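You operate a simulated robot arm through the tools that you are given. There is no shell and no other tool. Be economical: measure what you need, move in short steps, check, and stop when the job is done.

You run a simulated two-armed robot. Do the job below in one go: nothing can be reset, and whatever is moved stays where it is left.

JOB
Take the teal towel from the basin side of the work table and lay it out flat on the door side of the work table.

The check looks at the end state, three seconds after you hand in, the way a careful person would. Anything else that was tipped, shoved, dropped, spilled or broken makes it a failure. Flat cloth is picked up by pressing the open fingertips on it (5 to 10 N) and closing them slowly along it; thin cloth reads only 2 to 8 mm in the jaws.

ROBOT AND FRAMES
Two 7-joint arms with two-finger grippers on one trunk, on a base that drives. Base frame: it is fixed to the floor where the robot stands at the start and does not move with it; the origin is under the middle of the robot, x ahead of it, y to its left, z up. Lengths are in mm, angles in rad, forces in N, time in s.
The left shoulder is at the start at [78, 151, 888], the right one opposite. With the tool pointing down near the work surface each hand reaches from about 260 to 800 mm from the robot's upright axis, wherever it stands, measured 20 degrees to its own side. Places, roughly: door side of the work table [1100, 300, 800]; teal towel [500, -100, 800]. Payload 2.54 kg a hand.
Tool frame (each hand has its own): the origin (TCP) lies between the finger pads and is the grasp point; the fingertips stand 30 mm ahead of it; z points along the fingers, y is the line along which they close. Largest opening 116 mm; the body of the gripper starts 95 mm behind the TCP.
Orientation is that of the tool frame in the base frame, as a unit quaternion [w, x, y, z]. With the fingers straight down and closing along the base's y, the tool's x points along the base's -x, its y along +y and its z along -z.

CONTROLS
- The arms move only by the tool arm_command. It takes "left_targets", "right_targets" or both (then of equal length, played together; a hand with none holds still); each is a list of rows, each a list of 7 numbers: the shift along the tool's x, y, z in mm, then the turn, a rotation vector about the tool's x, y, z in rad, then the opening, from 0 (shut) to 1 (fully open). In form: [[tx, ty, tz, wx, wy, wz, grip], ...]. A call has 1 to 20 rows; each row is the pose to reach, as a shift and turn from the pose commanded when the call began, along the tool's axes at that moment. Rows are played at 5 a second. More than 50 mm and 0.15 rad between two rows, or a gripper value outside its range, and nothing of the call is played. Where a pose cannot be reached the arm comes as near as it can. A force on the tool above 40 N (or 10 N above the force at the start of the call, whichever is more), or a blocked arm, ends the call early, and 0.2 s more pass. Each finger travels about 72 mm/s and halts on what it meets, pressing with about 26 N; the grip force reading is that of the motor and also rises with nothing between the fingers. The clock runs only during rows and for 0.2 s after the last one: add rows that repeat a pose to give the fingers time. The reply holds the time, the measured pose of the TCP, the force on the tool along the base axes, the opening and the grip force, in the units named above and with some noise, with the torque about the TCP (base axes, N m) and any sound that the robot's microphone picked up, and new pictures: "pictures" is both (left out), scene, wrist or none (wrist: the cameras of the hands that moved).
- Cameras (640 x 400 px; columns grow to the right, rows downward): "scene" is now at [161.8, -1.7, 1042.7]; the picture's right is [-0.02, -1.00, 0.00], its down [-0.22, 0.00, -0.98] and it looks along [0.98, -0.02, -0.22] (base axes); focal length 214 px, centre (320, 200). "left" rides on the left gripper at [69, 15, -122] in its tool frame; the picture's right is [-0.21, 0.98, 0.00], its down [-0.83, -0.18, -0.53] and it looks along [-0.52, -0.11, 0.85] (tool axes); focal length 251 px, centre (320, 200). "right" rides on the right gripper at [69, -15, -122] in its tool frame; the picture's right is [0.21, 0.98, 0.00], its down [-0.83, 0.18, -0.53] and it looks along [-0.52, 0.11, 0.85] (tool axes); focal length 251 px, centre (320, 200). There is no depth. A picture from a camera that has moved, and an enlarged one, comes with that camera's place and axes in the base frame and with its lens.
- lift_body(by): slides the trunk up (or, below 0, down) by that many mm; the arms and the scene camera ride with it, the base frame stays. It gives what a move gives, with no picture.
- base_move(legs): drives the robot by 1 to 6 legs, each [ahead, left, turn to the left] in mm, mm and rad, along the robot's own axes; the way and the turn of a leg run together, so that a leg with both is an arc; at most 1500 mm and 3.142 rad a leg. The arms and the cameras ride along, it lands a little off, and it stops where it bumps. It gives what a move gives, and a new picture of the scene camera.
- head_to(pan, tilt): turns the head with the scene camera to pan (to the left, within 1.396 rad either way) and tilt (down, from -0.506 to 1.204), counted from straight ahead of the robot. It gives what a move gives, and a new picture of the scene camera.
- inspect(camera, box): a new picture of the part [left, top, right, bottom] of that camera's present view, enlarged. The clock stands still meanwhile.
- hand_in(): hands the job in; it is judged then, once.

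Work in short steps. Places have to be worked out from the pictures, the camera data and where the tool is seen: move nearer, look again, correct. Check each grasp and each placing, and mend what went wrong. You have 120 turns and 260 pictures in all, those below and enlarged ones among them. Open the grippers and draw the arms clear of the work before you hand the job in, unless the task says otherwise; then end with one line.

The tools are called after ">>>" as a command line: name --argument value ..., lists and objects as JSON in quotes. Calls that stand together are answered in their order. arm_command: Moves the arms, as the interface text tells. Its arguments: {"type":"object","properties":{"left_targets":{"type":"array","items":{"type":"array","items":{"type":"number"}}},"right_targets":{"type":"array","items":{"type":"array","items":{"type":"number"}}},"pictures":{"type":"string","enum":["both","scene","wrist","none"]}},"required":[]} The other tools are called the same way: lift_body (by) slides the trunk up or down; base_move (legs) drives the base; head_to (pan, tilt) turns the head that bears the scene camera; inspect (camera, box) takes an enlarged picture of a part of a camera's view; hand_in () hands the job in.

At the start:

```text
time_s: 0.0
left_tcp_pos: [459.2, 146.0, 1112.7]
left_orientation: [0.0, 0.0, 1.0, 0.0]
left_wrist_force: [0.4, -0.3, 1.0]
left_ft_torque: [-0.01, 0.02, 0.02]
left_opening: 116.1
left_finger_force: 0.1
right_tcp_pos: [303.9, -136.4, 1044.4]
right_orientation: [0.0, 0.0, 1.0, 0.0]
right_wrist_force: [-0.2, -0.2, -0.2]
right_ft_torque: [0.02, 0.01, 0.01]
right_opening: 116.4
right_finger_force: 0.1
trunk travel left (down, up): [-125.0, 164.0]
robot x, y, heading: [0.7, 1.8, 0.001]
head pan, tilt: [-0.021, 0.222]
```

scene: 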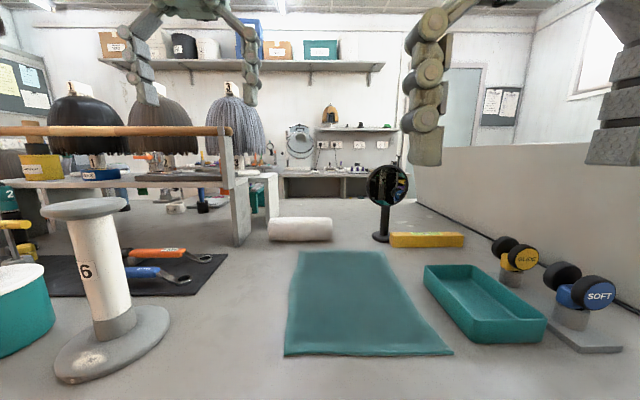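
right: 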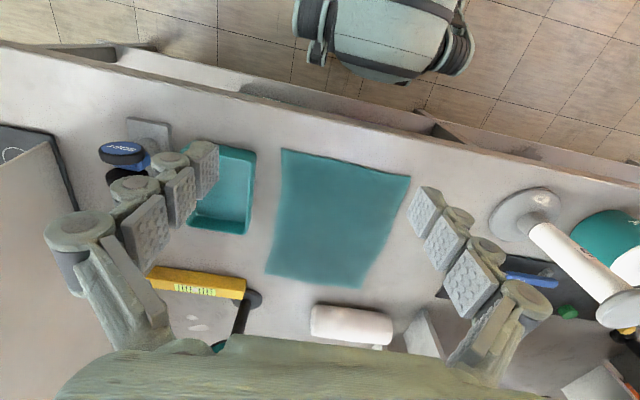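
left: 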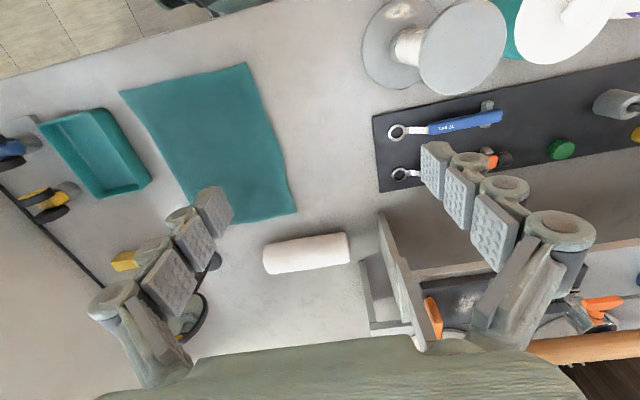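

I start by looking around towards the door side to find free space and how the table runs.

>>> head_to --pan 0.5 --tilt 0.3

>>> inspect --camera "scene" --box '[200, 100, 520, 300]'

```text
time_s: 0.9
left_tcp_pos: [458.9, 146.4, 1111.1]
left_orientation: [0.0, -0.001, 1.0, 0.0]
left_wrist_force: [0.2, -0.8, -0.2]
left_ft_torque: [0.04, -0.04, 0.02]
left_opening: 115.8
left_finger_force: 0.1
right_tcp_pos: [303.6, -136.4, 1043.8]
right_orientation: [0.0, -0.001, 1.0, 0.0]
right_wrist_force: [0.0, 0.4, -1.3]
right_ft_torque: [-0.04, 0.01, 0.0]
right_opening: 116.2
right_finger_force: 0.0
trunk travel left (down, up): [-125.0, 164.0]
robot x, y, heading: [-0.0, 1.2, -0.002]
head pan, tilt: [0.499, 0.3]
camera scene: at [150.5, 44.8, 1035.4], right [0.48, -0.88, 0.0], down [-0.26, -0.14, -0.96], along [0.84, 0.46, -0.3], focal length 214 px, centre (320, 200)
```

scene: 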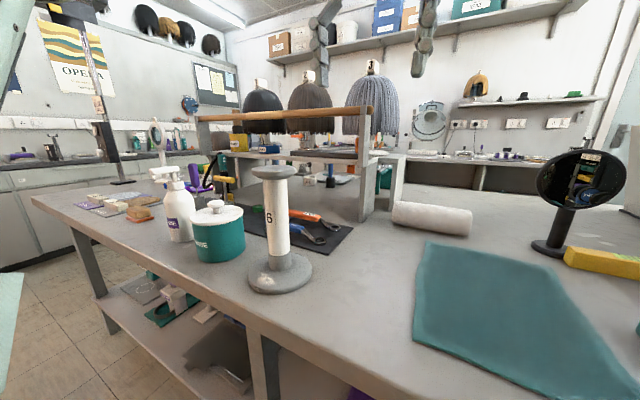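

```text
2.00 times, centred on (360, 200) of scene
camera zoom: at [150.5, 44.8, 1035.4], right [0.48, -0.88, 0.0], down [-0.26, -0.14, -0.96], along [0.84, 0.46, -0.3], focal length 429 px, centre (240, 200)
```

zoom: 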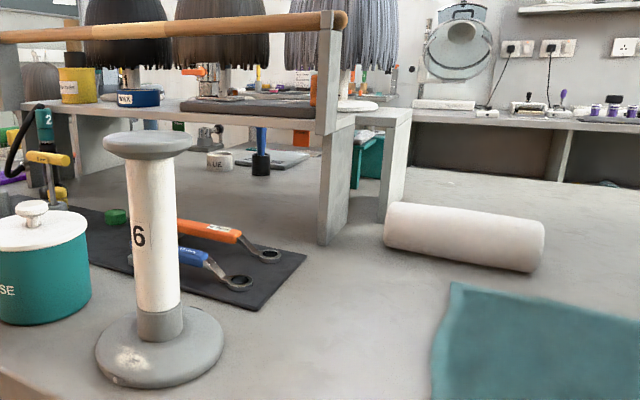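

The table has a shelf with rail across the middle; the door side seems to be beyond it. I raise the trunk for a better overview and look in several directions.

>>> lift_body --by 160

>>> head_to --pan 0.15 --tilt 0.35

>>> inspect --camera "scene" --box '[160, 100, 480, 300]'

>>> head_to --pan 1.0 --tilt 0.4

>>> head_to --pan -0.8 --tilt 0.4

```text
time_s: 2.8
left_tcp_pos: [459.3, 145.5, 1272.3]
left_orientation: [0.0, 0.0, 1.0, 0.0]
left_wrist_force: [0.1, -0.1, -0.1]
left_ft_torque: [0.03, -0.02, 0.02]
left_opening: 115.9
left_finger_force: 0.1
right_tcp_pos: [304.1, -137.6, 1203.9]
right_orientation: [0.0, 0.0, 1.0, 0.0]
right_wrist_force: [-0.5, 0.5, 0.1]
right_ft_torque: [0.01, 0.01, 0.01]
right_opening: 116.0
right_finger_force: 0.1
trunk travel left (down, up): [-285.0, 4.0]
robot x, y, heading: [0.8, -1.6, -0.0]
head pan, tilt: [0.499, 0.3]
```

```text
time_s: 3.6
left_tcp_pos: [458.7, 145.2, 1272.0]
left_orientation: [0.001, 0.0, 1.0, 0.0]
left_wrist_force: [-0.1, 0.6, -0.1]
left_ft_torque: [0.02, -0.01, 0.01]
left_opening: 116.0
left_finger_force: 0.0
right_tcp_pos: [303.3, -136.8, 1204.8]
right_orientation: [0.0, 0.0, 1.0, 0.0]
right_wrist_force: [0.0, -0.4, -0.4]
right_ft_torque: [0.04, 0.0, -0.01]
right_opening: 116.0
right_finger_force: 0.0
trunk travel left (down, up): [-285.0, 4.0]
robot x, y, heading: [1.5, -0.5, -0.001]
head pan, tilt: [0.15, 0.351]
camera scene: at [160.6, 14.2, 1190.7], right [0.15, -0.99, 0.0], down [-0.34, -0.05, -0.94], along [0.93, 0.14, -0.34], focal length 214 px, centre (320, 200)
```

scene: 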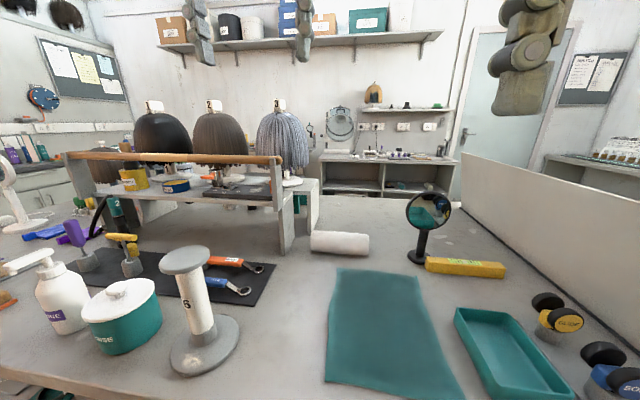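

```text
2.00 times, centred on (320, 200) of scene
camera zoom: at [160.6, 14.2, 1190.7], right [0.15, -0.99, 0.0], down [-0.34, -0.05, -0.94], along [0.93, 0.14, -0.34], focal length 429 px, centre (320, 200)
```

zoom: 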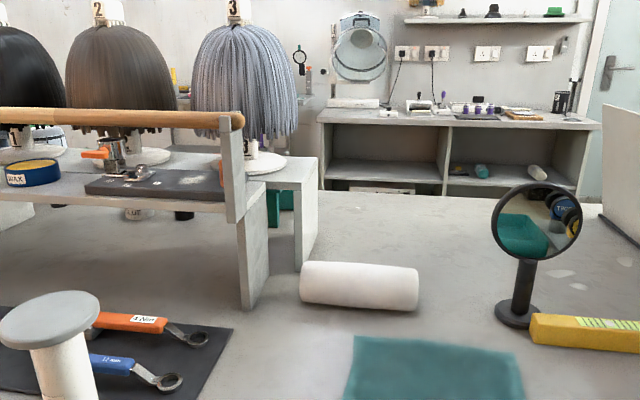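

```text
time_s: 4.8
left_tcp_pos: [459.7, 145.8, 1271.6]
left_orientation: [0.0, 0.0, 1.0, 0.0]
left_wrist_force: [-1.1, 0.3, 0.6]
left_ft_torque: [0.01, -0.04, 0.0]
left_opening: 116.1
left_finger_force: 0.1
right_tcp_pos: [302.3, -137.9, 1204.3]
right_orientation: [0.0, 0.0, 1.0, -0.001]
right_wrist_force: [-0.2, -0.3, -0.4]
right_ft_torque: [0.0, -0.01, -0.02]
right_opening: 116.2
right_finger_force: 0.0
trunk travel left (down, up): [-285.0, 4.0]
robot x, y, heading: [-0.2, 1.0, 0.001]
head pan, tilt: [1.0, 0.4]
camera scene: at [118.6, 78.1, 1186.1], right [0.84, -0.54, 0.0], down [-0.21, -0.33, -0.92], along [0.5, 0.77, -0.39], focal length 214 px, centre (320, 200)
```

scene: 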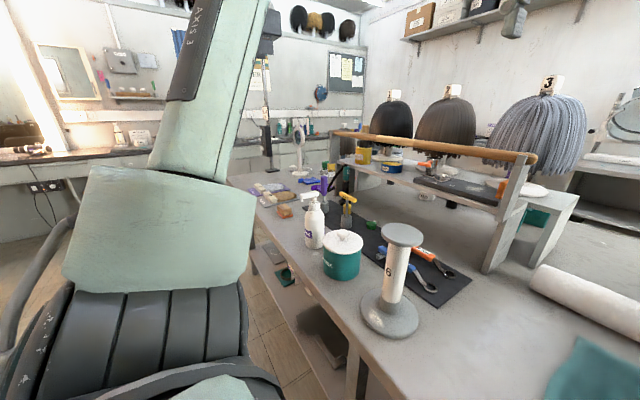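

```text
time_s: 6.6
left_tcp_pos: [458.7, 145.6, 1270.5]
left_orientation: [0.0, 0.0, 1.0, 0.0]
left_wrist_force: [0.2, -0.3, 0.1]
left_ft_torque: [0.01, -0.02, -0.02]
left_opening: 116.1
left_finger_force: 0.0
right_tcp_pos: [303.1, -136.3, 1203.3]
right_orientation: [0.0, 0.0, 1.0, 0.0]
right_wrist_force: [-1.6, -1.3, 0.0]
right_ft_torque: [0.04, 0.0, -0.02]
right_opening: 116.1
right_finger_force: 0.0
trunk travel left (down, up): [-285.0, 4.0]
robot x, y, heading: [-0.0, 2.4, 0.004]
head pan, tilt: [-0.799, 0.4]
camera scene: at [133.1, -66.2, 1186.1], right [-0.72, -0.7, 0.0], down [-0.27, 0.28, -0.92], along [0.64, -0.66, -0.39], focal length 214 px, centre (320, 200)
```

scene: 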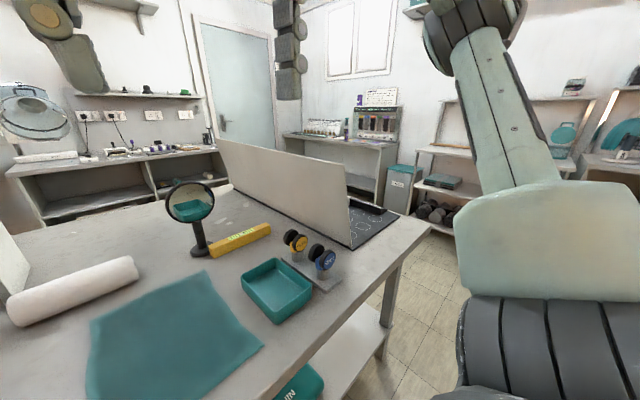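

The far long side faces the door, so I'll have to carry the towel around the table. The towel's corners work out at about x 385–660, y −178..33; first I lower the trunk and look down at the towel.

>>> lift_body --by -160

>>> head_to --pan 0.0 --tilt 0.8

>>> arm_command --left_targets '[[4, -12, 17, 0, 0, 0.143, 1], [9, -24, 35, 0, 0, 0.286, 0.9], [13, -37, 52, 0, 0, 0.428, 0.8], [18, -49, 70, 0, 0, 0.571, 0.7], [22, -61, 87, 0, 0, 0.714, 0.6], [27, -73, 105, 0, 0, 0.857, 0.52], [31, -85, 122, 0, 0, 1.0, 0.52], [36, -97, 140, 0, 0, 1.142, 0.52], [40, -110, 157, 0, 0, 1.285, 0.52], [45, -122, 175, 0, 0, 1.428, 0.52], [49, -134, 192, 0, 0, 1.571, 0.52], [49, -134, 192, 0, 0, 1.571, 0.52]]' --right_targets '[[-10, -2, 11, 0, 0, -0.143, 1], [-19, -3, 23, 0, 0, -0.286, 0.9], [-29, -5, 34, 0, 0, -0.428, 0.8], [-39, -7, 45, 0, 0, -0.571, 0.7], [-48, -8, 56, 0, 0, -0.714, 0.6], [-58, -10, 68, 0, 0, -0.857, 0.52], [-67, -11, 79, 0, 0, -1.0, 0.52], [-77, -13, 90, 0, 0, -1.142, 0.52], [-87, -15, 101, 0, 0, -1.285, 0.52], [-96, -16, 113, 0, 0, -1.428, 0.52], [-106, -18, 124, 0, 0, -1.571, 0.52], [-106, -18, 124, 0, 0, -1.571, 0.52]]'

```text
time_s: 8.4
left_tcp_pos: [458.4, 145.4, 1111.7]
left_orientation: [0.0, -0.001, 1.0, 0.0]
left_wrist_force: [0.4, 0.2, -0.2]
left_ft_torque: [-0.02, 0.0, 0.01]
left_opening: 116.1
left_finger_force: 0.1
right_tcp_pos: [303.8, -138.6, 1044.8]
right_orientation: [0.0, 0.0, 1.0, 0.0]
right_wrist_force: [-0.2, -0.2, -1.0]
right_ft_torque: [-0.02, 0.02, 0.0]
right_opening: 116.0
right_finger_force: 0.0
trunk travel left (down, up): [-125.0, 164.0]
robot x, y, heading: [-2.0, 1.0, 0.004]
head pan, tilt: [-0.799, 0.4]
```

```text
time_s: 9.5
left_tcp_pos: [459.1, 146.1, 1111.9]
left_orientation: [0.0, 0.0, 1.0, 0.0]
left_wrist_force: [-0.6, 0.3, -0.1]
left_ft_torque: [-0.02, 0.01, 0.0]
left_opening: 116.1
left_finger_force: 0.0
right_tcp_pos: [303.2, -138.2, 1044.3]
right_orientation: [0.0, 0.0, 1.0, 0.0]
right_wrist_force: [0.7, -0.2, 0.9]
right_ft_torque: [-0.01, 0.04, -0.02]
right_opening: 116.0
right_finger_force: 0.0
trunk travel left (down, up): [-125.0, 164.0]
robot x, y, heading: [-1.4, -0.0, -0.001]
head pan, tilt: [0.0, 0.799]
camera scene: at [149.2, 0.1, 991.0], right [0.0, -1.0, 0.0], down [-0.72, 0.0, -0.7], along [0.7, 0.0, -0.72], focal length 214 px, centre (320, 200)
```

scene: 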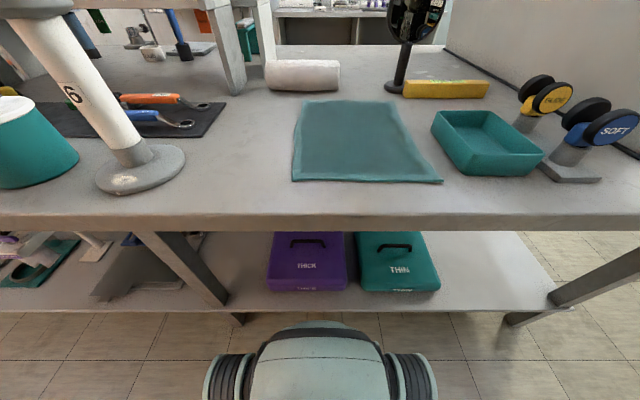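

```text
time_s: 12.1
left_tcp_pos: [369.8, 4.7, 929.6]
left_orientation: [0.019, 0.703, 0.711, 0.018]
left_wrist_force: [0.0, -0.2, 1.0]
left_ft_torque: [0.01, -0.02, 0.01]
left_opening: 60.3
left_finger_force: 0.1
left hand out of reach, approached as far as the arm can: row 10, 11, 12
right_tcp_pos: [327.3, -100.2, 901.8]
right_orientation: [-0.007, 0.708, -0.707, 0.005]
right_wrist_force: [-0.9, -0.8, -0.2]
right_ft_torque: [-0.02, -0.03, 0.01]
right_opening: 60.3
right_finger_force: 0.1
right hand out of reach, approached as far as the arm can: row 9, 10, 11, 12
trunk travel left (down, up): [-125.0, 164.0]
robot x, y, heading: [1.8, 4.0, 0.002]
head pan, tilt: [0.0, 0.799]
camera scene: at [138.0, 0.4, 995.7], right [0.0, -1.0, 0.0], down [-0.71, 0.0, -0.71], along [0.71, 0.0, -0.71], focal length 214 px, centre (320, 200)
camera right: at [341.2, -169.2, 1025.3], right [-0.98, -0.22, -0.02], down [-0.19, 0.82, 0.53], along [-0.1, 0.52, -0.85], focal length 251 px, centre (320, 200)
camera left: at [377.3, 74.7, 1050.8], right [0.98, -0.2, 0.05], down [-0.2, -0.83, 0.53], along [-0.06, -0.53, -0.85], focal length 251 px, centre (320, 200)
```

scene: 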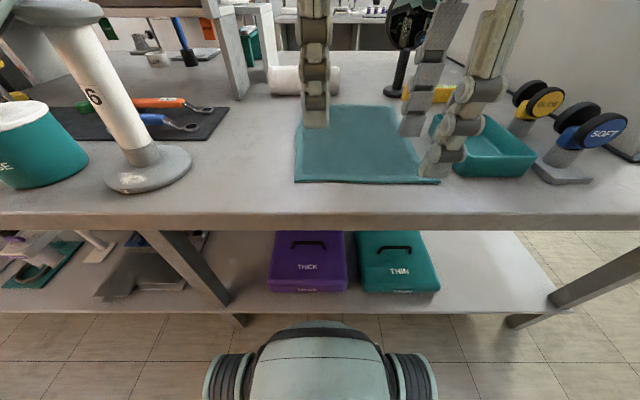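
right: 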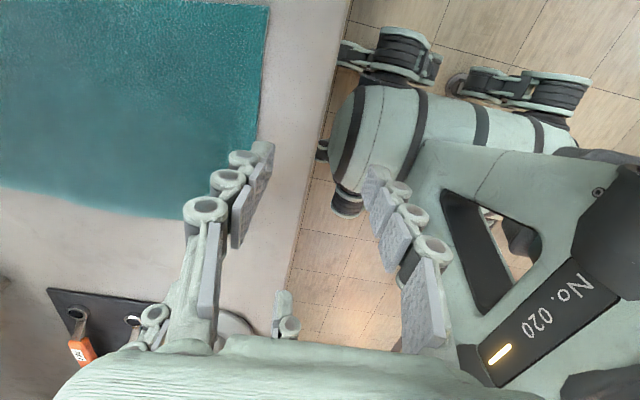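
left: 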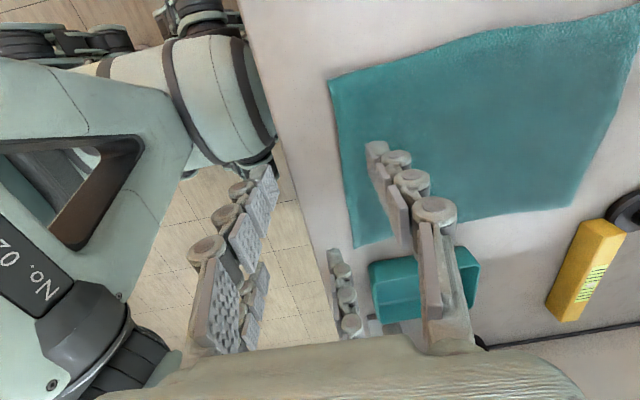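

The hands are cramped this close in. I'll back the robot 170 mm so the towel sits in better reach, then retry.

>>> base_move --legs '[[-170, 0, 0]]'

>>> arm_command --left_targets '[[0, 0, 0, 0, 0, 0, 0.52]]' --right_targets '[[0, 0, 0, 0, 0, 0, 0.52]]' --pictures "none"

```text
time_s: 13.6
left_tcp_pos: [213.4, 3.2, 907.5]
left_orientation: [0.0, 0.706, 0.708, -0.001]
left_wrist_force: [0.0, -0.1, -0.5]
left_ft_torque: [0.0, 0.0, 0.01]
left_opening: 60.2
left_finger_force: 0.0
right_tcp_pos: [170.9, -102.7, 894.8]
right_orientation: [0.0, -0.706, 0.708, 0.0]
right_wrist_force: [-0.6, -0.2, -0.8]
right_ft_torque: [0.0, 0.03, 0.03]
right_opening: 60.5
right_finger_force: 0.0
trunk travel left (down, up): [-125.0, 164.0]
robot x, y, heading: [-168.5, 0.8, -0.0]
head pan, tilt: [0.0, 0.799]
camera scene: at [-17.7, 0.3, 991.0], right [0.0, -1.0, 0.0], down [-0.72, 0.0, -0.7], along [0.7, 0.0, -0.72], focal length 214 px, centre (320, 200)
```

scene: 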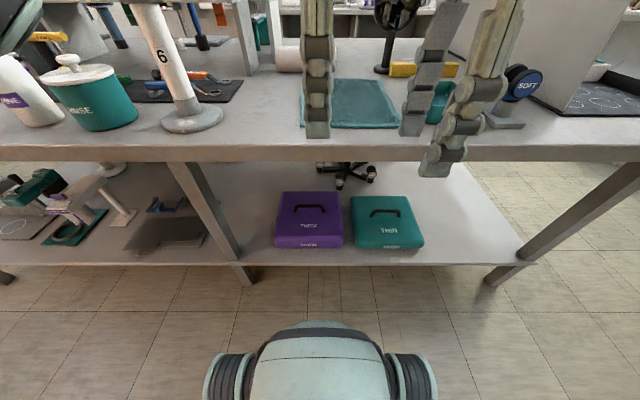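

```text
time_s: 14.0
left_tcp_pos: [213.3, 1.8, 908.8]
left_orientation: [0.0, 0.706, 0.708, -0.001]
left_wrist_force: [0.2, 0.6, 0.5]
left_ft_torque: [-0.05, -0.02, -0.03]
left_opening: 60.4
left_finger_force: 0.0
right_tcp_pos: [170.5, -101.1, 894.1]
right_orientation: [0.0, -0.707, 0.708, 0.0]
right_wrist_force: [-0.1, -0.5, 0.0]
right_ft_torque: [-0.01, 0.0, 0.01]
right_opening: 60.1
right_finger_force: 0.1
trunk travel left (down, up): [-125.0, 164.0]
robot x, y, heading: [-164.0, 1.1, 0.001]
head pan, tilt: [0.0, 0.799]
```

The commanded pose rides along. Now I reach forward over the near towel corners at z≈920.

>>> arm_command --left_targets '[[2, 33, -4, 0, 0, 0, 0.52], [4, 66, -8, 0, 0, 0, 0.52], [6, 99, -12, 0, 0, 0, 0.52], [8, 133, -12, 0, 0, 0, 0.52], [9, 166, -12, 0, 0, 0, 0.52], [10, 199, -12, 0, 0, 0, 0.52], [10, 199, -12, 0, 0, 0, 0.52]]' --right_targets '[[9, -40, -10, 0, 0, 0, 0.52], [18, -80, -20, 0, 0, 0, 0.52], [27, -120, -26, 0, 0, 0, 0.52], [36, -160, -26, 0, 0, 0, 0.52], [45, -200, -26, 0, 0, 0, 0.52], [54, -241, -26, 0, 0, 0, 0.52], [54, -241, -26, 0, 0, 0, 0.52]]'

```text
time_s: 14.9
left_tcp_pos: [221.6, -3.3, 903.4]
left_orientation: [0.002, 0.703, 0.712, 0.002]
left_wrist_force: [0.7, 3.8, 0.8]
left_ft_torque: [-0.47, 0.04, -0.03]
left_opening: 60.3
left_finger_force: 0.1
left hand out of reach, approached as far as the arm can: row 1, 2, 3, 4
right_tcp_pos: [188.9, -79.3, 894.5]
right_orientation: [0.0, -0.704, 0.71, -0.004]
right_wrist_force: [-0.1, -3.4, -0.6]
right_ft_torque: [0.46, -0.06, -0.06]
right_opening: 60.3
right_finger_force: 0.0
right hand out of reach, approached as far as the arm can: row 1, 2, 3, 4
trunk travel left (down, up): [-125.0, 164.0]
robot x, y, heading: [-168.0, -0.5, -0.001]
head pan, tilt: [0.0, 0.799]
stopped in row 4 (left hand): the force on the tool passed its limit at 68 N (the readings are from after the stop); the commanded pose is now the measured one
camera scene: at [-17.6, 0.3, 991.0], right [0.0, -1.0, 0.0], down [-0.72, 0.0, -0.7], along [0.7, 0.0, -0.72], focal length 214 px, centre (320, 200)
camera right: at [202.8, -146.5, 1018.7], right [-0.98, -0.2, 0.0], down [-0.17, 0.83, 0.53], along [-0.11, 0.52, -0.85], focal length 251 px, centre (320, 200)
camera left: at [235.0, 65.4, 1024.8], right [0.98, -0.2, 0.0], down [-0.17, -0.83, 0.53], along [-0.1, -0.52, -0.85], focal length 251 px, centre (320, 200)
```

scene: 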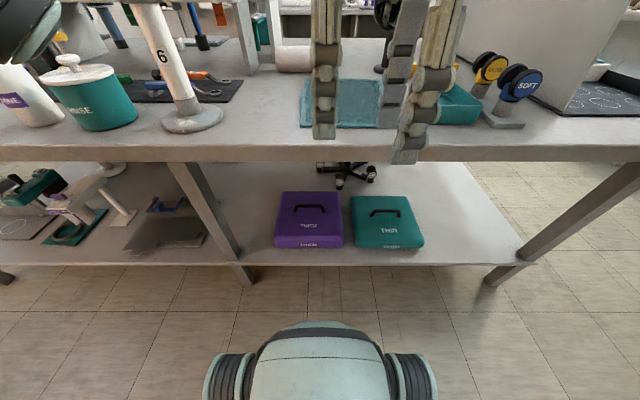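
right: 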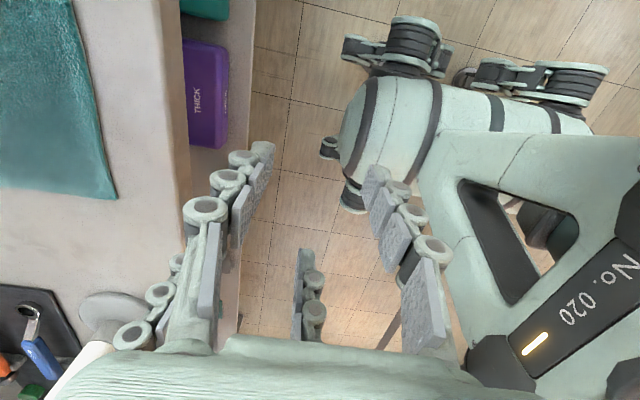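
left: 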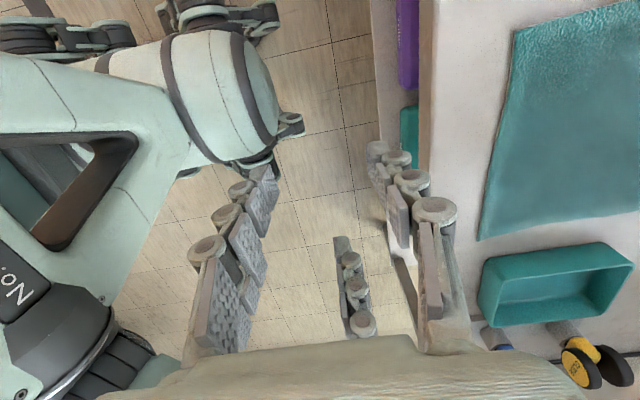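

The hands met and the yawed wrists are stuck near a joint limit. I move both hands outwards and turn the wrists back to neutral.

>>> arm_command --left_targets '[[30, 0, -10, 0, 0, 0, 0.52], [60, 0, -20, 0, 0, -0.14, 0.52], [90, 0, -30, 0, 0, -0.28, 0.52], [120, 0, -40, 0, 0, -0.42, 0.52], [140, 20, -50, 0, 0, -0.57, 0.52], [150, 40, -60, 0, 0, -0.71, 0.52], [160, 60, -70, 0, 0, -0.86, 0.52], [160, 80, -80, 0, 0, -1.0, 0.52], [160, 100, -90, 0, 0, -1.14, 0.52], [160, 120, -90, 0, 0, -1.28, 0.52], [160, 140, -90, 0, 0, -1.43, 0.52], [160, 160, -90, 0, 0, -1.57, 0.52], [160, 160, -90, 0, 0, -1.57, 0.52]]' --right_targets '[[30, 0, -10, 0, 0, 0, 0.52], [50, 0, -20, 0, 0, 0.14, 0.52], [70, 0, -30, 0, 0, 0.28, 0.52], [90, 0, -40, 0, 0, 0.42, 0.52], [100, -20, -50, 0, 0, 0.57, 0.52], [100, -40, -60, 0, 0, 0.71, 0.52], [100, -60, -70, 0, 0, 0.86, 0.52], [100, -80, -80, 0, 0, 1.0, 0.52], [100, -100, -90, 0, 0, 1.14, 0.52], [100, -120, -90, 0, 0, 1.28, 0.52], [100, -140, -90, 0, 0, 1.43, 0.52], [100, -160, -90, 0, 0, 1.57, 0.52], [100, -160, -90, 0, 0, 1.57, 0.52]]' --pictures "scene"

```text
time_s: 17.7
left_tcp_pos: [380.0, 157.7, 993.0]
left_orientation: [0.001, -0.006, 1.0, 0.001]
left_wrist_force: [0.7, -0.1, 0.2]
left_ft_torque: [0.01, 0.01, 0.01]
left_opening: 60.3
left_finger_force: 0.1
left hand out of reach, approached as far as the arm can: row 1
right_tcp_pos: [347.2, -179.9, 985.8]
right_orientation: [0.002, 0.005, 1.0, -0.003]
right_wrist_force: [0.3, 0.4, 0.0]
right_ft_torque: [-0.02, -0.02, 0.04]
right_opening: 60.4
right_finger_force: 0.0
right hand out of reach, approached as far as the arm can: row 1
trunk travel left (down, up): [-125.0, 164.0]
robot x, y, heading: [-165.2, 1.0, 0.004]
head pan, tilt: [0.0, 0.799]
camera scene: at [-17.6, 0.3, 991.0], right [0.0, -1.0, 0.0], down [-0.72, 0.0, -0.7], along [0.7, 0.0, -0.72], focal length 214 px, centre (320, 200)
```

scene: 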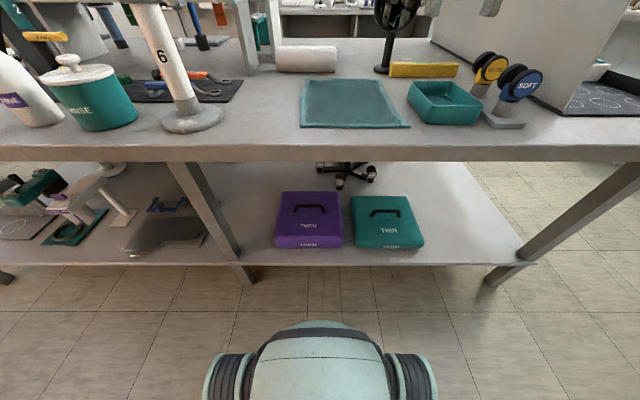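

Wrists are free again. I strafe 72 mm right so the towel is centred, then try the yawed reach at this longer distance.

>>> base_move --legs '[[0, -72, 0]]'

>>> arm_command --left_targets '[[-3, -7, 7, 0, 0, 0.143, 0.52], [-6, -13, 13, 0, 0, 0.286, 0.52], [-9, -20, 20, 0, 0, 0.428, 0.52], [-12, -27, 27, 0, 0, 0.571, 0.52], [-15, -34, 33, 0, 0, 0.714, 0.52], [-17, -40, 40, 0, 0, 0.857, 0.52], [-20, -47, 47, 0, 0, 1.0, 0.52], [-23, -54, 54, 0, 0, 1.142, 0.52], [-26, -60, 60, 0, 0, 1.285, 0.52], [-29, -67, 66, 0, 0, 1.428, 0.52], [-32, -74, 73, 0, 0, 1.571, 0.52], [-32, -74, 73, 0, 0, 1.571, 0.52]]' --right_targets '[[-6, 9, 6, 0, 0, -0.143, 0.52], [-12, 18, 12, 0, 0, -0.286, 0.52], [-18, 27, 18, 0, 0, -0.428, 0.52], [-24, 36, 24, 0, 0, -0.571, 0.52], [-30, 45, 30, 0, 0, -0.714, 0.52], [-36, 54, 36, 0, 0, -0.857, 0.52], [-42, 63, 42, 0, 0, -1.0, 0.52], [-48, 72, 48, 0, 0, -1.142, 0.52], [-54, 81, 54, 0, 0, -1.285, 0.52], [-60, 90, 60, 0, 0, -1.428, 0.52], [-65, 97, 66, 0, 0, -1.571, 0.52], [-65, 97, 66, 0, 0, -1.571, 0.52]]'

```text
time_s: 19.1
left_tcp_pos: [380.8, 83.9, 993.2]
left_orientation: [0.001, -0.006, 1.0, 0.0]
left_wrist_force: [-1.0, -0.2, -0.5]
left_ft_torque: [0.01, 0.0, -0.05]
left_opening: 60.3
left_finger_force: 0.0
right_tcp_pos: [347.4, -252.1, 984.9]
right_orientation: [0.002, 0.005, 1.0, -0.003]
right_wrist_force: [0.1, -0.1, 0.2]
right_ft_torque: [0.0, -0.01, 0.04]
right_opening: 60.3
right_finger_force: 0.1
trunk travel left (down, up): [-125.0, 164.0]
robot x, y, heading: [-164.7, -72.7, -0.002]
head pan, tilt: [0.0, 0.799]
camera scene: at [-17.6, -72.2, 991.0], right [0.0, -1.0, 0.0], down [-0.72, 0.0, -0.7], along [0.7, 0.0, -0.72], focal length 214 px, centre (320, 200)
```

scene: 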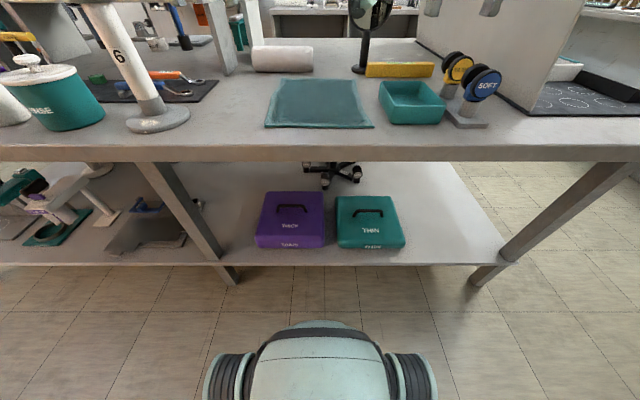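

```text
time_s: 21.1
left_tcp_pos: [289.9, -22.0, 897.0]
left_orientation: [0.001, 0.598, 0.801, 0.005]
left_wrist_force: [3.0, 6.9, 0.5]
left_ft_torque: [-1.08, 0.34, 0.14]
left_opening: 60.3
left_finger_force: 0.1
left hand out of reach, approached as far as the arm can: row 6, 7, 8, 9, 10
right_tcp_pos: [288.8, -123.0, 893.0]
right_orientation: [-0.002, -0.6, 0.8, -0.006]
right_wrist_force: [-1.9, -7.8, 0.0]
right_ft_torque: [1.0, -0.35, 0.12]
right_opening: 60.4
right_finger_force: 0.1
right hand out of reach, approached as far as the arm can: row 6, 7, 8, 9, 10
trunk travel left (down, up): [-125.0, 164.0]
robot x, y, heading: [-167.5, -73.8, -0.0]
head pan, tilt: [0.0, 0.799]
stopped in row 10 (left hand): the force on the tool passed its limit at 72 N (the readings are from after the stop); the commanded pose is now the measured one
camera scene: at [-17.5, -72.2, 991.0], right [0.0, -1.0, 0.0], down [-0.72, 0.0, -0.7], along [0.7, 0.0, -0.72], focal length 214 px, centre (320, 200)
camera right: at [283.5, -192.1, 1017.1], right [-1.0, 0.07, 0.0], down [0.06, 0.85, 0.52], along [0.04, 0.52, -0.85], focal length 251 px, centre (320, 200)
camera left: at [283.6, 47.5, 1019.3], right [1.0, 0.07, 0.01], down [0.06, -0.85, 0.53], along [0.04, -0.53, -0.85], focal length 251 px, centre (320, 200)
```

scene: 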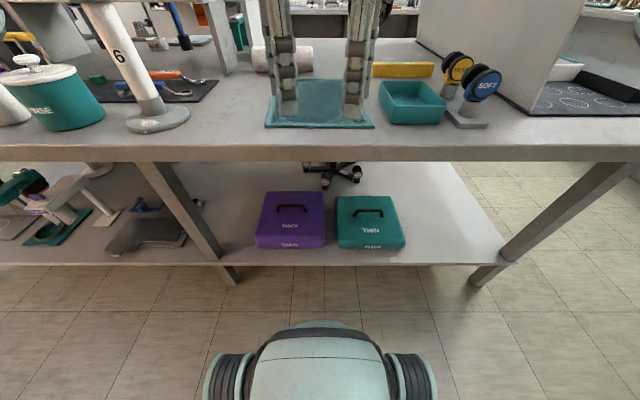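
right: 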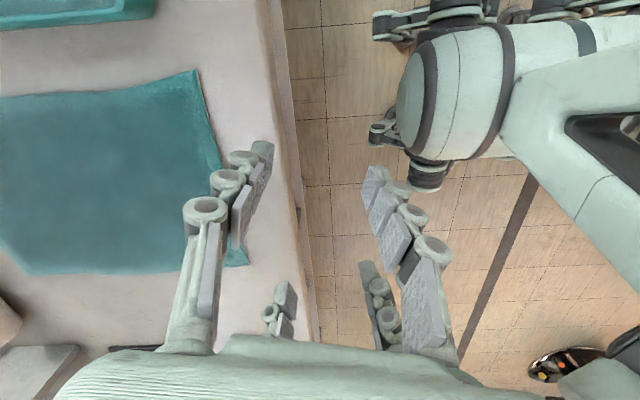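
left: 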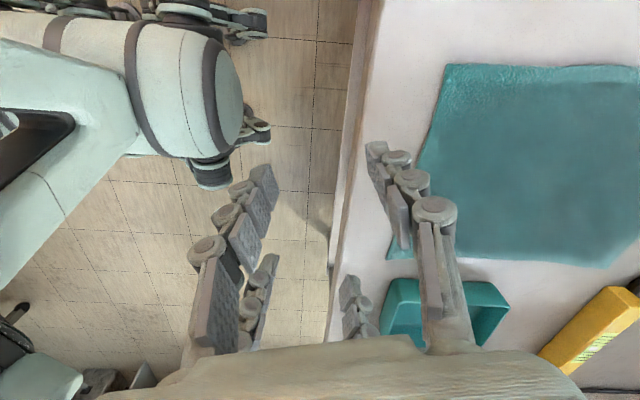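

Outward yaw is limited to about 0.7 rad, so I go back to neutral orientation and will close along y instead.

>>> arm_command --left_targets '[[30, 10, -10, 0, 0, 0, 0.52], [60, 20, -30, 0, 0, -0.14, 0.52], [82, 30, -40, 0, 0, -0.28, 0.52], [82, 50, -50, 0, 0, -0.42, 0.52], [82, 70, -63, 0, 0, -0.56, 0.52], [82, 90, -63, 0, 0, -0.7, 0.52], [82, 110, -63, 0, 0, -0.85, 0.52], [82, 118, -63, 0, 0, -1.0, 0.52], [82, 118, -63, 0, 0, -1.14, 0.52], [82, 118, -63, 0, 0, -1.283, 0.52], [82, 118, -63, 0, 0, -1.283, 0.52]]' --right_targets '[[30, -10, -10, 0, 0, 0, 0.52], [60, -20, -30, 0, 0, 0.14, 0.52], [82, -30, -40, 0, 0, 0.28, 0.52], [82, -50, -50, 0, 0, 0.42, 0.52], [82, -70, -67, 0, 0, 0.56, 0.52], [82, -90, -67, 0, 0, 0.7, 0.52], [82, -110, -67, 0, 0, 0.85, 0.52], [82, -119, -67, 0, 0, 1.0, 0.52], [82, -119, -67, 0, 0, 1.14, 0.52], [82, -119, -67, 0, 0, 1.283, 0.52], [82, -119, -67, 0, 0, 1.283, 0.52]]' --pictures "none"

```text
time_s: 23.5
left_tcp_pos: [378.8, 89.4, 960.9]
left_orientation: [0.002, 0.0, 1.0, 0.003]
left_wrist_force: [-0.5, -0.2, 0.5]
left_ft_torque: [0.02, 0.02, -0.02]
left_opening: 60.2
left_finger_force: 0.1
left hand out of reach, approached as far as the arm can: row 1
right_tcp_pos: [379.2, -232.2, 961.6]
right_orientation: [0.002, -0.002, 1.0, -0.005]
right_wrist_force: [0.5, -0.9, 0.3]
right_ft_torque: [-0.02, -0.02, 0.02]
right_opening: 60.2
right_finger_force: 0.1
right hand out of reach, approached as far as the arm can: row 1
trunk travel left (down, up): [-125.0, 164.0]
robot x, y, heading: [-165.5, -71.4, -0.003]
head pan, tilt: [0.0, 0.799]
```

Neutral again. I move over the near corners at z≈870 with about 50 mm opening and check from the wrist cameras.

>>> arm_command --left_targets '[[-6, -21, 23, 0, 0, 0, 0.43], [-12, -42, 46, 0, 0, 0, 0.43], [-18, -63, 69, 0, 0, 0, 0.43], [-23, -84, 91, 0, 0, 0, 0.43], [-23, -84, 91, 0, 0, 0, 0.43]]' --right_targets '[[-6, 21, 23, 0, 0, 0, 0.43], [-12, 42, 46, 0, 0, 0, 0.43], [-18, 63, 69, 0, 0, 0, 0.43], [-23, 82, 91, 0, 0, 0, 0.43], [-23, 82, 91, 0, 0, 0, 0.43]]'

```text
time_s: 24.7
left_tcp_pos: [400.5, 3.4, 870.8]
left_orientation: [0.003, 0.0, 1.0, 0.004]
left_wrist_force: [0.2, -0.4, 0.4]
left_ft_torque: [-0.01, 0.01, -0.03]
left_opening: 49.7
left_finger_force: 0.1
right_tcp_pos: [403.8, -154.0, 869.7]
right_orientation: [0.002, -0.002, 1.0, -0.006]
right_wrist_force: [-0.6, -0.1, 0.0]
right_ft_torque: [-0.02, 0.03, -0.04]
right_opening: 50.1
right_finger_force: 0.1
trunk travel left (down, up): [-125.0, 164.0]
robot x, y, heading: [-167.7, -70.1, 0.0]
head pan, tilt: [0.0, 0.799]
camera scene: at [-17.5, -72.1, 991.0], right [0.0, -1.0, 0.0], down [-0.72, 0.0, -0.7], along [0.7, 0.0, -0.72], focal length 214 px, centre (320, 200)
camera right: at [332.9, -167.1, 992.8], right [-0.22, 0.98, -0.01], down [0.82, 0.19, 0.54], along [0.52, 0.11, -0.84], focal length 251 px, centre (320, 200)
camera left: at [330.5, 19.5, 992.2], right [0.22, 0.98, 0.01], down [0.82, -0.19, 0.54], along [0.53, -0.11, -0.84], focal length 251 px, centre (320, 200)
```

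scene: 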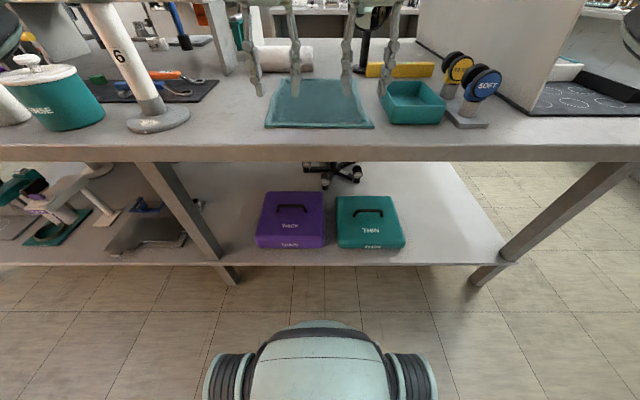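
right: 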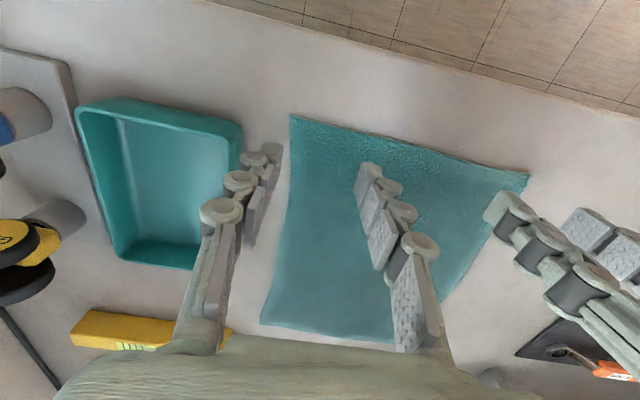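
left: 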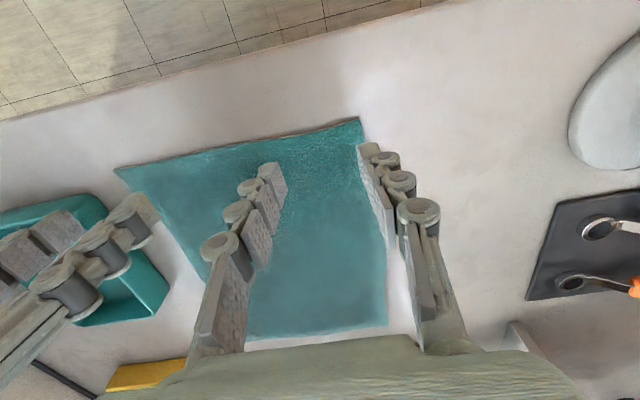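

Corners come out at (384,−178) and (385,38), table near z=800. I centre the fingers 27 mm inside the corners with 36 mm opening and come down to just above the cloth.

>>> arm_command --left_targets '[[-1, 5, 15, 0, 0, 0, 0.31], [-1, 5, 32, 0, 0, 0, 0.31], [-1, 5, 34, 0, 0, 0, 0.31]]' --right_targets '[[0, 4, 15, 0, 0, 0, 0.31], [0, 4, 32, 0, 0, 0, 0.31], [0, 4, 34, 0, 0, 0, 0.31]]' --pictures "wrist"

```text
time_s: 25.5
left_tcp_pos: [402.3, 10.1, 836.2]
left_orientation: [0.002, 0.001, 1.0, 0.004]
left_wrist_force: [0.6, 0.0, 0.6]
left_ft_torque: [-0.02, 0.01, -0.01]
left_opening: 35.9
left_finger_force: 0.1
right_tcp_pos: [403.6, -149.8, 836.4]
right_orientation: [0.002, -0.002, 1.0, -0.005]
right_wrist_force: [0.3, -0.7, -0.3]
right_ft_torque: [0.04, 0.02, -0.02]
right_opening: 36.2
right_finger_force: 0.0
trunk travel left (down, up): [-125.0, 164.0]
robot x, y, heading: [-166.2, -72.1, 0.005]
head pan, tilt: [0.0, 0.799]
camera right: at [334.0, -163.9, 959.4], right [-0.22, 0.98, -0.01], down [0.82, 0.19, 0.53], along [0.52, 0.11, -0.84], focal length 251 px, centre (320, 200)
camera left: at [332.5, 24.9, 957.3], right [0.22, 0.98, 0.01], down [0.82, -0.19, 0.54], along [0.53, -0.11, -0.84], focal length 251 px, centre (320, 200)
```

right: 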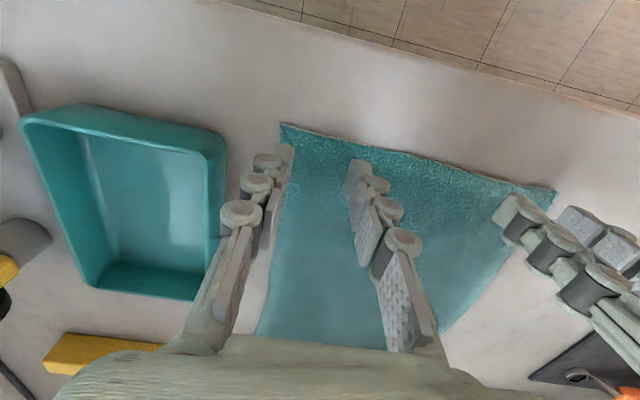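
left: 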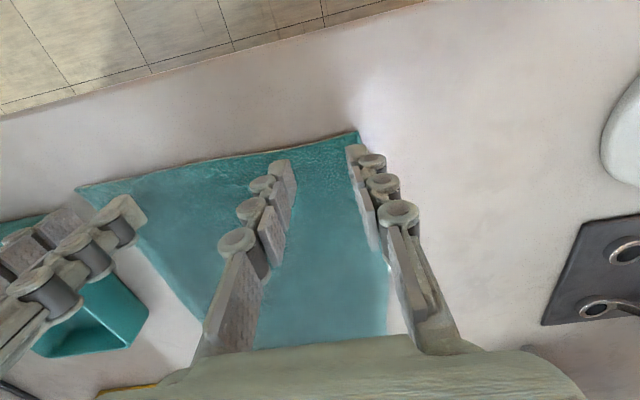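

Both finger pairs are inside the cloth corners. I nudge them 3 mm inward and descend slowly.

>>> arm_command --left_targets '[[0, -4, 1, 0, 0, 0, 0.31], [0, -4, 3, 0, 0, 0, 0.31], [0, -4, 5, 0, 0, 0, 0.31]]' --right_targets '[[0, 3, 1, 0, 0, 0, 0.31], [0, 3, 3, 0, 0, 0, 0.31], [0, 3, 5, 0, 0, 0, 0.31]]' --pictures "none"

```text
time_s: 26.3
left_tcp_pos: [403.0, 6.3, 830.4]
left_orientation: [0.003, 0.001, 1.0, 0.004]
left_wrist_force: [0.1, 0.8, -0.3]
left_ft_torque: [0.0, 0.01, 0.02]
left_opening: 35.8
left_finger_force: 0.0
right_tcp_pos: [402.3, -145.8, 830.0]
right_orientation: [0.001, -0.003, 1.0, -0.007]
right_wrist_force: [-0.4, -0.1, 0.3]
right_ft_torque: [0.01, -0.01, -0.02]
right_opening: 35.8
right_finger_force: 0.1
trunk travel left (down, up): [-125.0, 164.0]
robot x, y, heading: [-163.7, -73.5, -0.003]
head pan, tilt: [0.0, 0.799]
```

No contact yet at fingertip z≈800; 2 mm more each.

>>> arm_command --left_targets '[[0, 0, 1, 0, 0, 0, 0.31], [0, 0, 2, 0, 0, 0, 0.31]]' --right_targets '[[0, 0, 1, 0, 0, 0, 0.31], [0, 0, 2, 0, 0, 0, 0.31]]' --pictures "none"

>>> arm_command --left_targets '[[0, 0, 1, 0, 0, 0, 0.31], [0, 0, 2, 0, 0, 0, 0.31]]' --right_targets '[[0, 0, 1, 0, 0, 0, 0.31], [0, 0, 2, 0, 0, 0, 0.31]]' --pictures "none"

```text
time_s: 26.9
left_tcp_pos: [402.2, 7.0, 828.6]
left_orientation: [0.002, 0.001, 1.0, 0.003]
left_wrist_force: [-0.3, 0.2, -0.2]
left_ft_torque: [-0.01, -0.02, 0.02]
left_opening: 36.0
left_finger_force: 0.1
right_tcp_pos: [401.8, -145.9, 828.2]
right_orientation: [0.001, -0.003, 1.0, -0.006]
right_wrist_force: [0.2, -1.1, -0.1]
right_ft_torque: [0.0, -0.02, 0.0]
right_opening: 36.2
right_finger_force: 0.0
trunk travel left (down, up): [-125.0, 164.0]
robot x, y, heading: [-168.0, -71.9, 0.004]
head pan, tilt: [0.0, 0.799]
```

```text
time_s: 27.5
left_tcp_pos: [402.8, 5.9, 828.1]
left_orientation: [0.003, 0.0, 1.0, 0.003]
left_wrist_force: [0.2, 0.3, 0.5]
left_ft_torque: [-0.01, -0.05, 0.0]
left_opening: 36.2
left_finger_force: 0.0
right_tcp_pos: [402.9, -145.9, 827.1]
right_orientation: [0.002, -0.003, 1.0, -0.006]
right_wrist_force: [0.8, 0.8, 1.0]
right_ft_torque: [0.02, 0.01, 0.0]
right_opening: 35.9
right_finger_force: 0.0
trunk travel left (down, up): [-125.0, 164.0]
robot x, y, heading: [-167.6, -74.1, -0.002]
head pan, tilt: [0.0, 0.799]
```

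>>> arm_command --left_targets '[[0, 0, 1, 0, 0, 0, 0.31], [0, 0, 2, 0, 0, 0, 0.31]]' --right_targets '[[0, 0, 1, 0, 0, 0, 0.31], [0, 0, 2, 0, 0, 0, 0.31]]' --pictures "none"

>>> arm_command --left_targets '[[0, 0, 1, 0, 0, 0, 0.31], [0, 0, 2, 0, 0, 0, 0.31]]' --right_targets '[[0, 0, 1, 0, 0, 0, 0.31], [0, 0, 2, 0, 0, 0, 0.31]]' --pictures "none"

```text
time_s: 28.1
left_tcp_pos: [404.3, 8.0, 824.2]
left_orientation: [0.002, 0.001, 1.0, 0.003]
left_wrist_force: [-0.6, 0.9, -0.3]
left_ft_torque: [0.0, 0.0, 0.0]
left_opening: 35.7
left_finger_force: 0.0
right_tcp_pos: [402.2, -146.5, 824.8]
right_orientation: [0.002, -0.002, 1.0, -0.006]
right_wrist_force: [-0.4, -0.5, 0.4]
right_ft_torque: [-0.01, 0.02, 0.0]
right_opening: 36.2
right_finger_force: 0.0
trunk travel left (down, up): [-125.0, 164.0]
robot x, y, heading: [-166.5, -71.3, 0.002]
head pan, tilt: [0.0, 0.799]
```

```text
time_s: 28.7
left_tcp_pos: [404.1, 7.0, 823.3]
left_orientation: [0.002, 0.001, 1.0, 0.003]
left_wrist_force: [-0.3, 0.3, -0.3]
left_ft_torque: [0.03, -0.01, 0.0]
left_opening: 36.0
left_finger_force: 0.1
right_tcp_pos: [403.2, -147.5, 822.5]
right_orientation: [0.003, -0.002, 1.0, -0.006]
right_wrist_force: [-0.7, 0.2, -0.6]
right_ft_torque: [0.01, 0.01, -0.02]
right_opening: 36.1
right_finger_force: 0.0
trunk travel left (down, up): [-125.0, 164.0]
robot x, y, heading: [-166.7, -72.3, -0.001]
head pan, tilt: [0.0, 0.799]
```

Still no contact, and the earlier scene/wrist comparison hinted the surface could be near 786. I continue down.

>>> arm_command --left_targets '[[0, 0, 1, 0, 0, 0, 0.31], [0, 0, 2, 0, 0, 0, 0.31]]' --right_targets '[[0, 0, 1, 0, 0, 0, 0.31], [0, 0, 2, 0, 0, 0, 0.31]]' --pictures "none"

>>> arm_command --left_targets '[[0, 0, 1, 0, 0, 0, 0.31], [0, 0, 2, 0, 0, 0, 0.31]]' --right_targets '[[0, 0, 1, 0, 0, 0, 0.31], [0, 0, 2, 0, 0, 0, 0.31]]' --pictures "wrist"

```text
time_s: 29.3
left_tcp_pos: [403.6, 6.6, 819.5]
left_orientation: [0.003, 0.001, 1.0, 0.003]
left_wrist_force: [-0.3, 0.4, -1.4]
left_ft_torque: [-0.02, -0.01, 0.01]
left_opening: 35.8
left_finger_force: 0.0
right_tcp_pos: [401.9, -145.8, 820.1]
right_orientation: [0.002, -0.003, 1.0, -0.006]
right_wrist_force: [0.4, 0.7, -0.3]
right_ft_torque: [-0.02, 0.01, 0.0]
right_opening: 35.8
right_finger_force: 0.1
trunk travel left (down, up): [-125.0, 164.0]
robot x, y, heading: [-167.0, -68.6, -0.003]
head pan, tilt: [0.0, 0.799]
```

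```text
time_s: 29.9
left_tcp_pos: [403.6, 6.8, 818.0]
left_orientation: [0.002, 0.001, 1.0, 0.003]
left_wrist_force: [0.8, 0.1, -0.4]
left_ft_torque: [-0.02, 0.02, 0.01]
left_opening: 35.7
left_finger_force: 0.1
right_tcp_pos: [402.9, -147.1, 818.5]
right_orientation: [0.002, -0.002, 1.0, -0.006]
right_wrist_force: [-0.3, -0.5, -0.3]
right_ft_torque: [-0.01, 0.02, 0.03]
right_opening: 36.1
right_finger_force: 0.1
trunk travel left (down, up): [-125.0, 164.0]
robot x, y, heading: [-167.2, -71.5, 0.002]
head pan, tilt: [0.0, 0.799]
camera right: at [333.0, -160.4, 941.5], right [-0.22, 0.98, -0.01], down [0.82, 0.19, 0.54], along [0.52, 0.11, -0.84], focal length 251 px, centre (320, 200)
camera left: at [333.6, 21.3, 940.1], right [0.22, 0.98, 0.01], down [0.82, -0.19, 0.54], along [0.53, -0.11, -0.84], focal length 251 px, centre (320, 200)
```

right: 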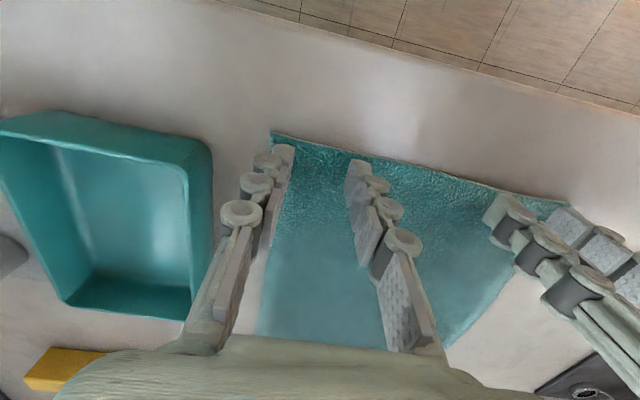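
left: 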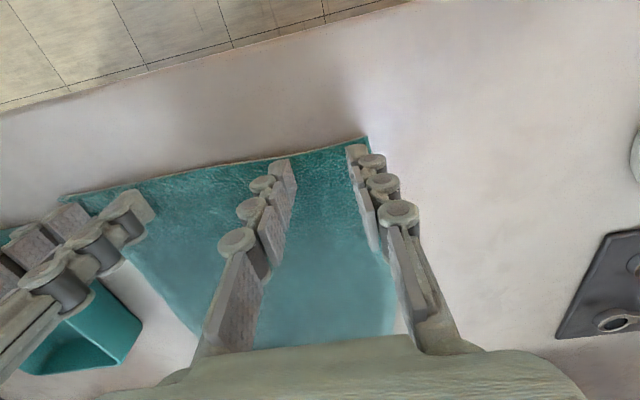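

Still a slight gap to the cloth; continuing down.

>>> arm_command --left_targets '[[0, 0, 1, 0, 0, 0, 0.31], [0, 0, 2, 0, 0, 0, 0.31]]' --right_targets '[[0, 0, 1, 0, 0, 0, 0.31], [0, 0, 2, 0, 0, 0, 0.31]]' --pictures "none"

>>> arm_command --left_targets '[[0, 0, 1, 0, 0, 0, 0.31], [0, 0, 2, 0, 0, 0, 0.31]]' --right_targets '[[0, 0, 1, 0, 0, 0, 0.31], [0, 0, 2, 0, 0, 0, 0.31]]' --pictures "none"

>>> arm_command --left_targets '[[0, 0, 1, 0, 0, 0, 0.31], [0, 0, 2, 0, 0, 0, 0.31]]' --right_targets '[[0, 0, 1, 0, 0, 0, 0.31], [0, 0, 2, 0, 0, 0, 0.31]]' --pictures "none"

```text
time_s: 30.5
left_tcp_pos: [404.2, 5.4, 816.7]
left_orientation: [0.002, 0.001, 1.0, 0.003]
left_wrist_force: [0.0, 0.0, 0.3]
left_ft_torque: [0.0, 0.01, -0.01]
left_opening: 35.9
left_finger_force: 0.2
right_tcp_pos: [402.8, -147.0, 817.8]
right_orientation: [0.002, -0.002, 1.0, -0.006]
right_wrist_force: [-1.0, -0.2, -0.5]
right_ft_torque: [-0.03, 0.02, -0.02]
right_opening: 36.2
right_finger_force: 0.0
trunk travel left (down, up): [-125.0, 164.0]
robot x, y, heading: [-165.7, -72.6, -0.002]
head pan, tilt: [0.0, 0.799]
```

```text
time_s: 31.1
left_tcp_pos: [403.0, 6.5, 814.4]
left_orientation: [0.003, 0.001, 1.0, 0.003]
left_wrist_force: [-0.8, -0.1, 0.2]
left_ft_torque: [0.05, 0.02, 0.01]
left_opening: 35.9
left_finger_force: 0.0
right_tcp_pos: [403.2, -146.7, 815.0]
right_orientation: [0.002, -0.003, 1.0, -0.006]
right_wrist_force: [-0.3, -0.8, 0.4]
right_ft_torque: [0.04, -0.01, -0.02]
right_opening: 36.0
right_finger_force: 0.0
trunk travel left (down, up): [-125.0, 164.0]
robot x, y, heading: [-165.8, -72.0, 0.003]
head pan, tilt: [0.0, 0.799]
```

```text
time_s: 31.7
left_tcp_pos: [405.2, 6.3, 813.3]
left_orientation: [0.002, 0.001, 1.0, 0.003]
left_wrist_force: [-0.8, -0.8, 1.3]
left_ft_torque: [-0.06, 0.0, 0.0]
left_opening: 35.8
left_finger_force: 0.1
right_tcp_pos: [402.9, -146.6, 813.7]
right_orientation: [0.002, -0.003, 1.0, -0.006]
right_wrist_force: [0.9, 0.5, 1.1]
right_ft_torque: [0.04, -0.04, -0.01]
right_opening: 35.7
right_finger_force: 0.0
trunk travel left (down, up): [-125.0, 164.0]
robot x, y, heading: [-166.1, -69.3, 0.001]
head pan, tilt: [0.0, 0.799]
```

>>> arm_command --left_targets '[[0, 0, 1, 0, 0, 0, 0.31], [0, 0, 2, 0, 0, 0, 0.31]]' --right_targets '[[0, 0, 1, 0, 0, 0, 0.31], [0, 0, 2, 0, 0, 0, 0.31]]' --pictures "none"

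>>> inspect --camera "left" --box '[240, 100, 440, 225]'

```text
time_s: 32.3
left_tcp_pos: [404.0, 6.8, 811.9]
left_orientation: [0.004, 0.001, 1.0, 0.003]
left_wrist_force: [2.7, -1.6, 11.0]
left_ft_torque: [-0.11, -0.05, -0.03]
left_opening: 36.8
left_finger_force: 0.4
right_tcp_pos: [401.8, -146.2, 812.6]
right_orientation: [0.004, -0.003, 1.0, -0.005]
right_wrist_force: [1.7, -0.5, 8.2]
right_ft_torque: [0.04, -0.05, 0.02]
right_opening: 36.1
right_finger_force: 0.0
trunk travel left (down, up): [-125.0, 164.0]
robot x, y, heading: [-165.1, -71.2, -0.001]
head pan, tilt: [0.0, 0.799]
```

```text
3.20 times, centred on (340, 162) of left
camera zoom: at [332.8, 21.0, 934.1], right [0.22, 0.98, 0.01], down [0.82, -0.19, 0.54], along [0.53, -0.11, -0.84], focal length 805 px, centre (256, 320)
```

zoom: 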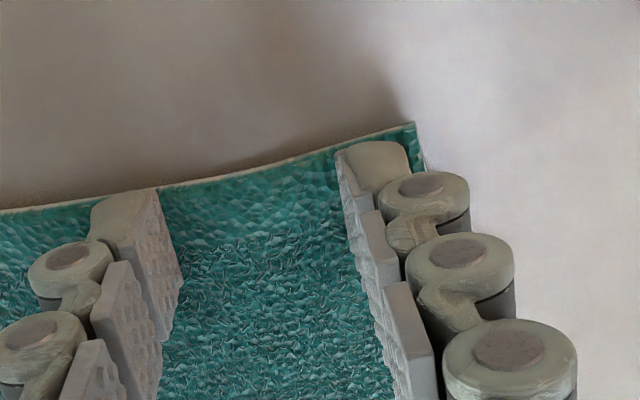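

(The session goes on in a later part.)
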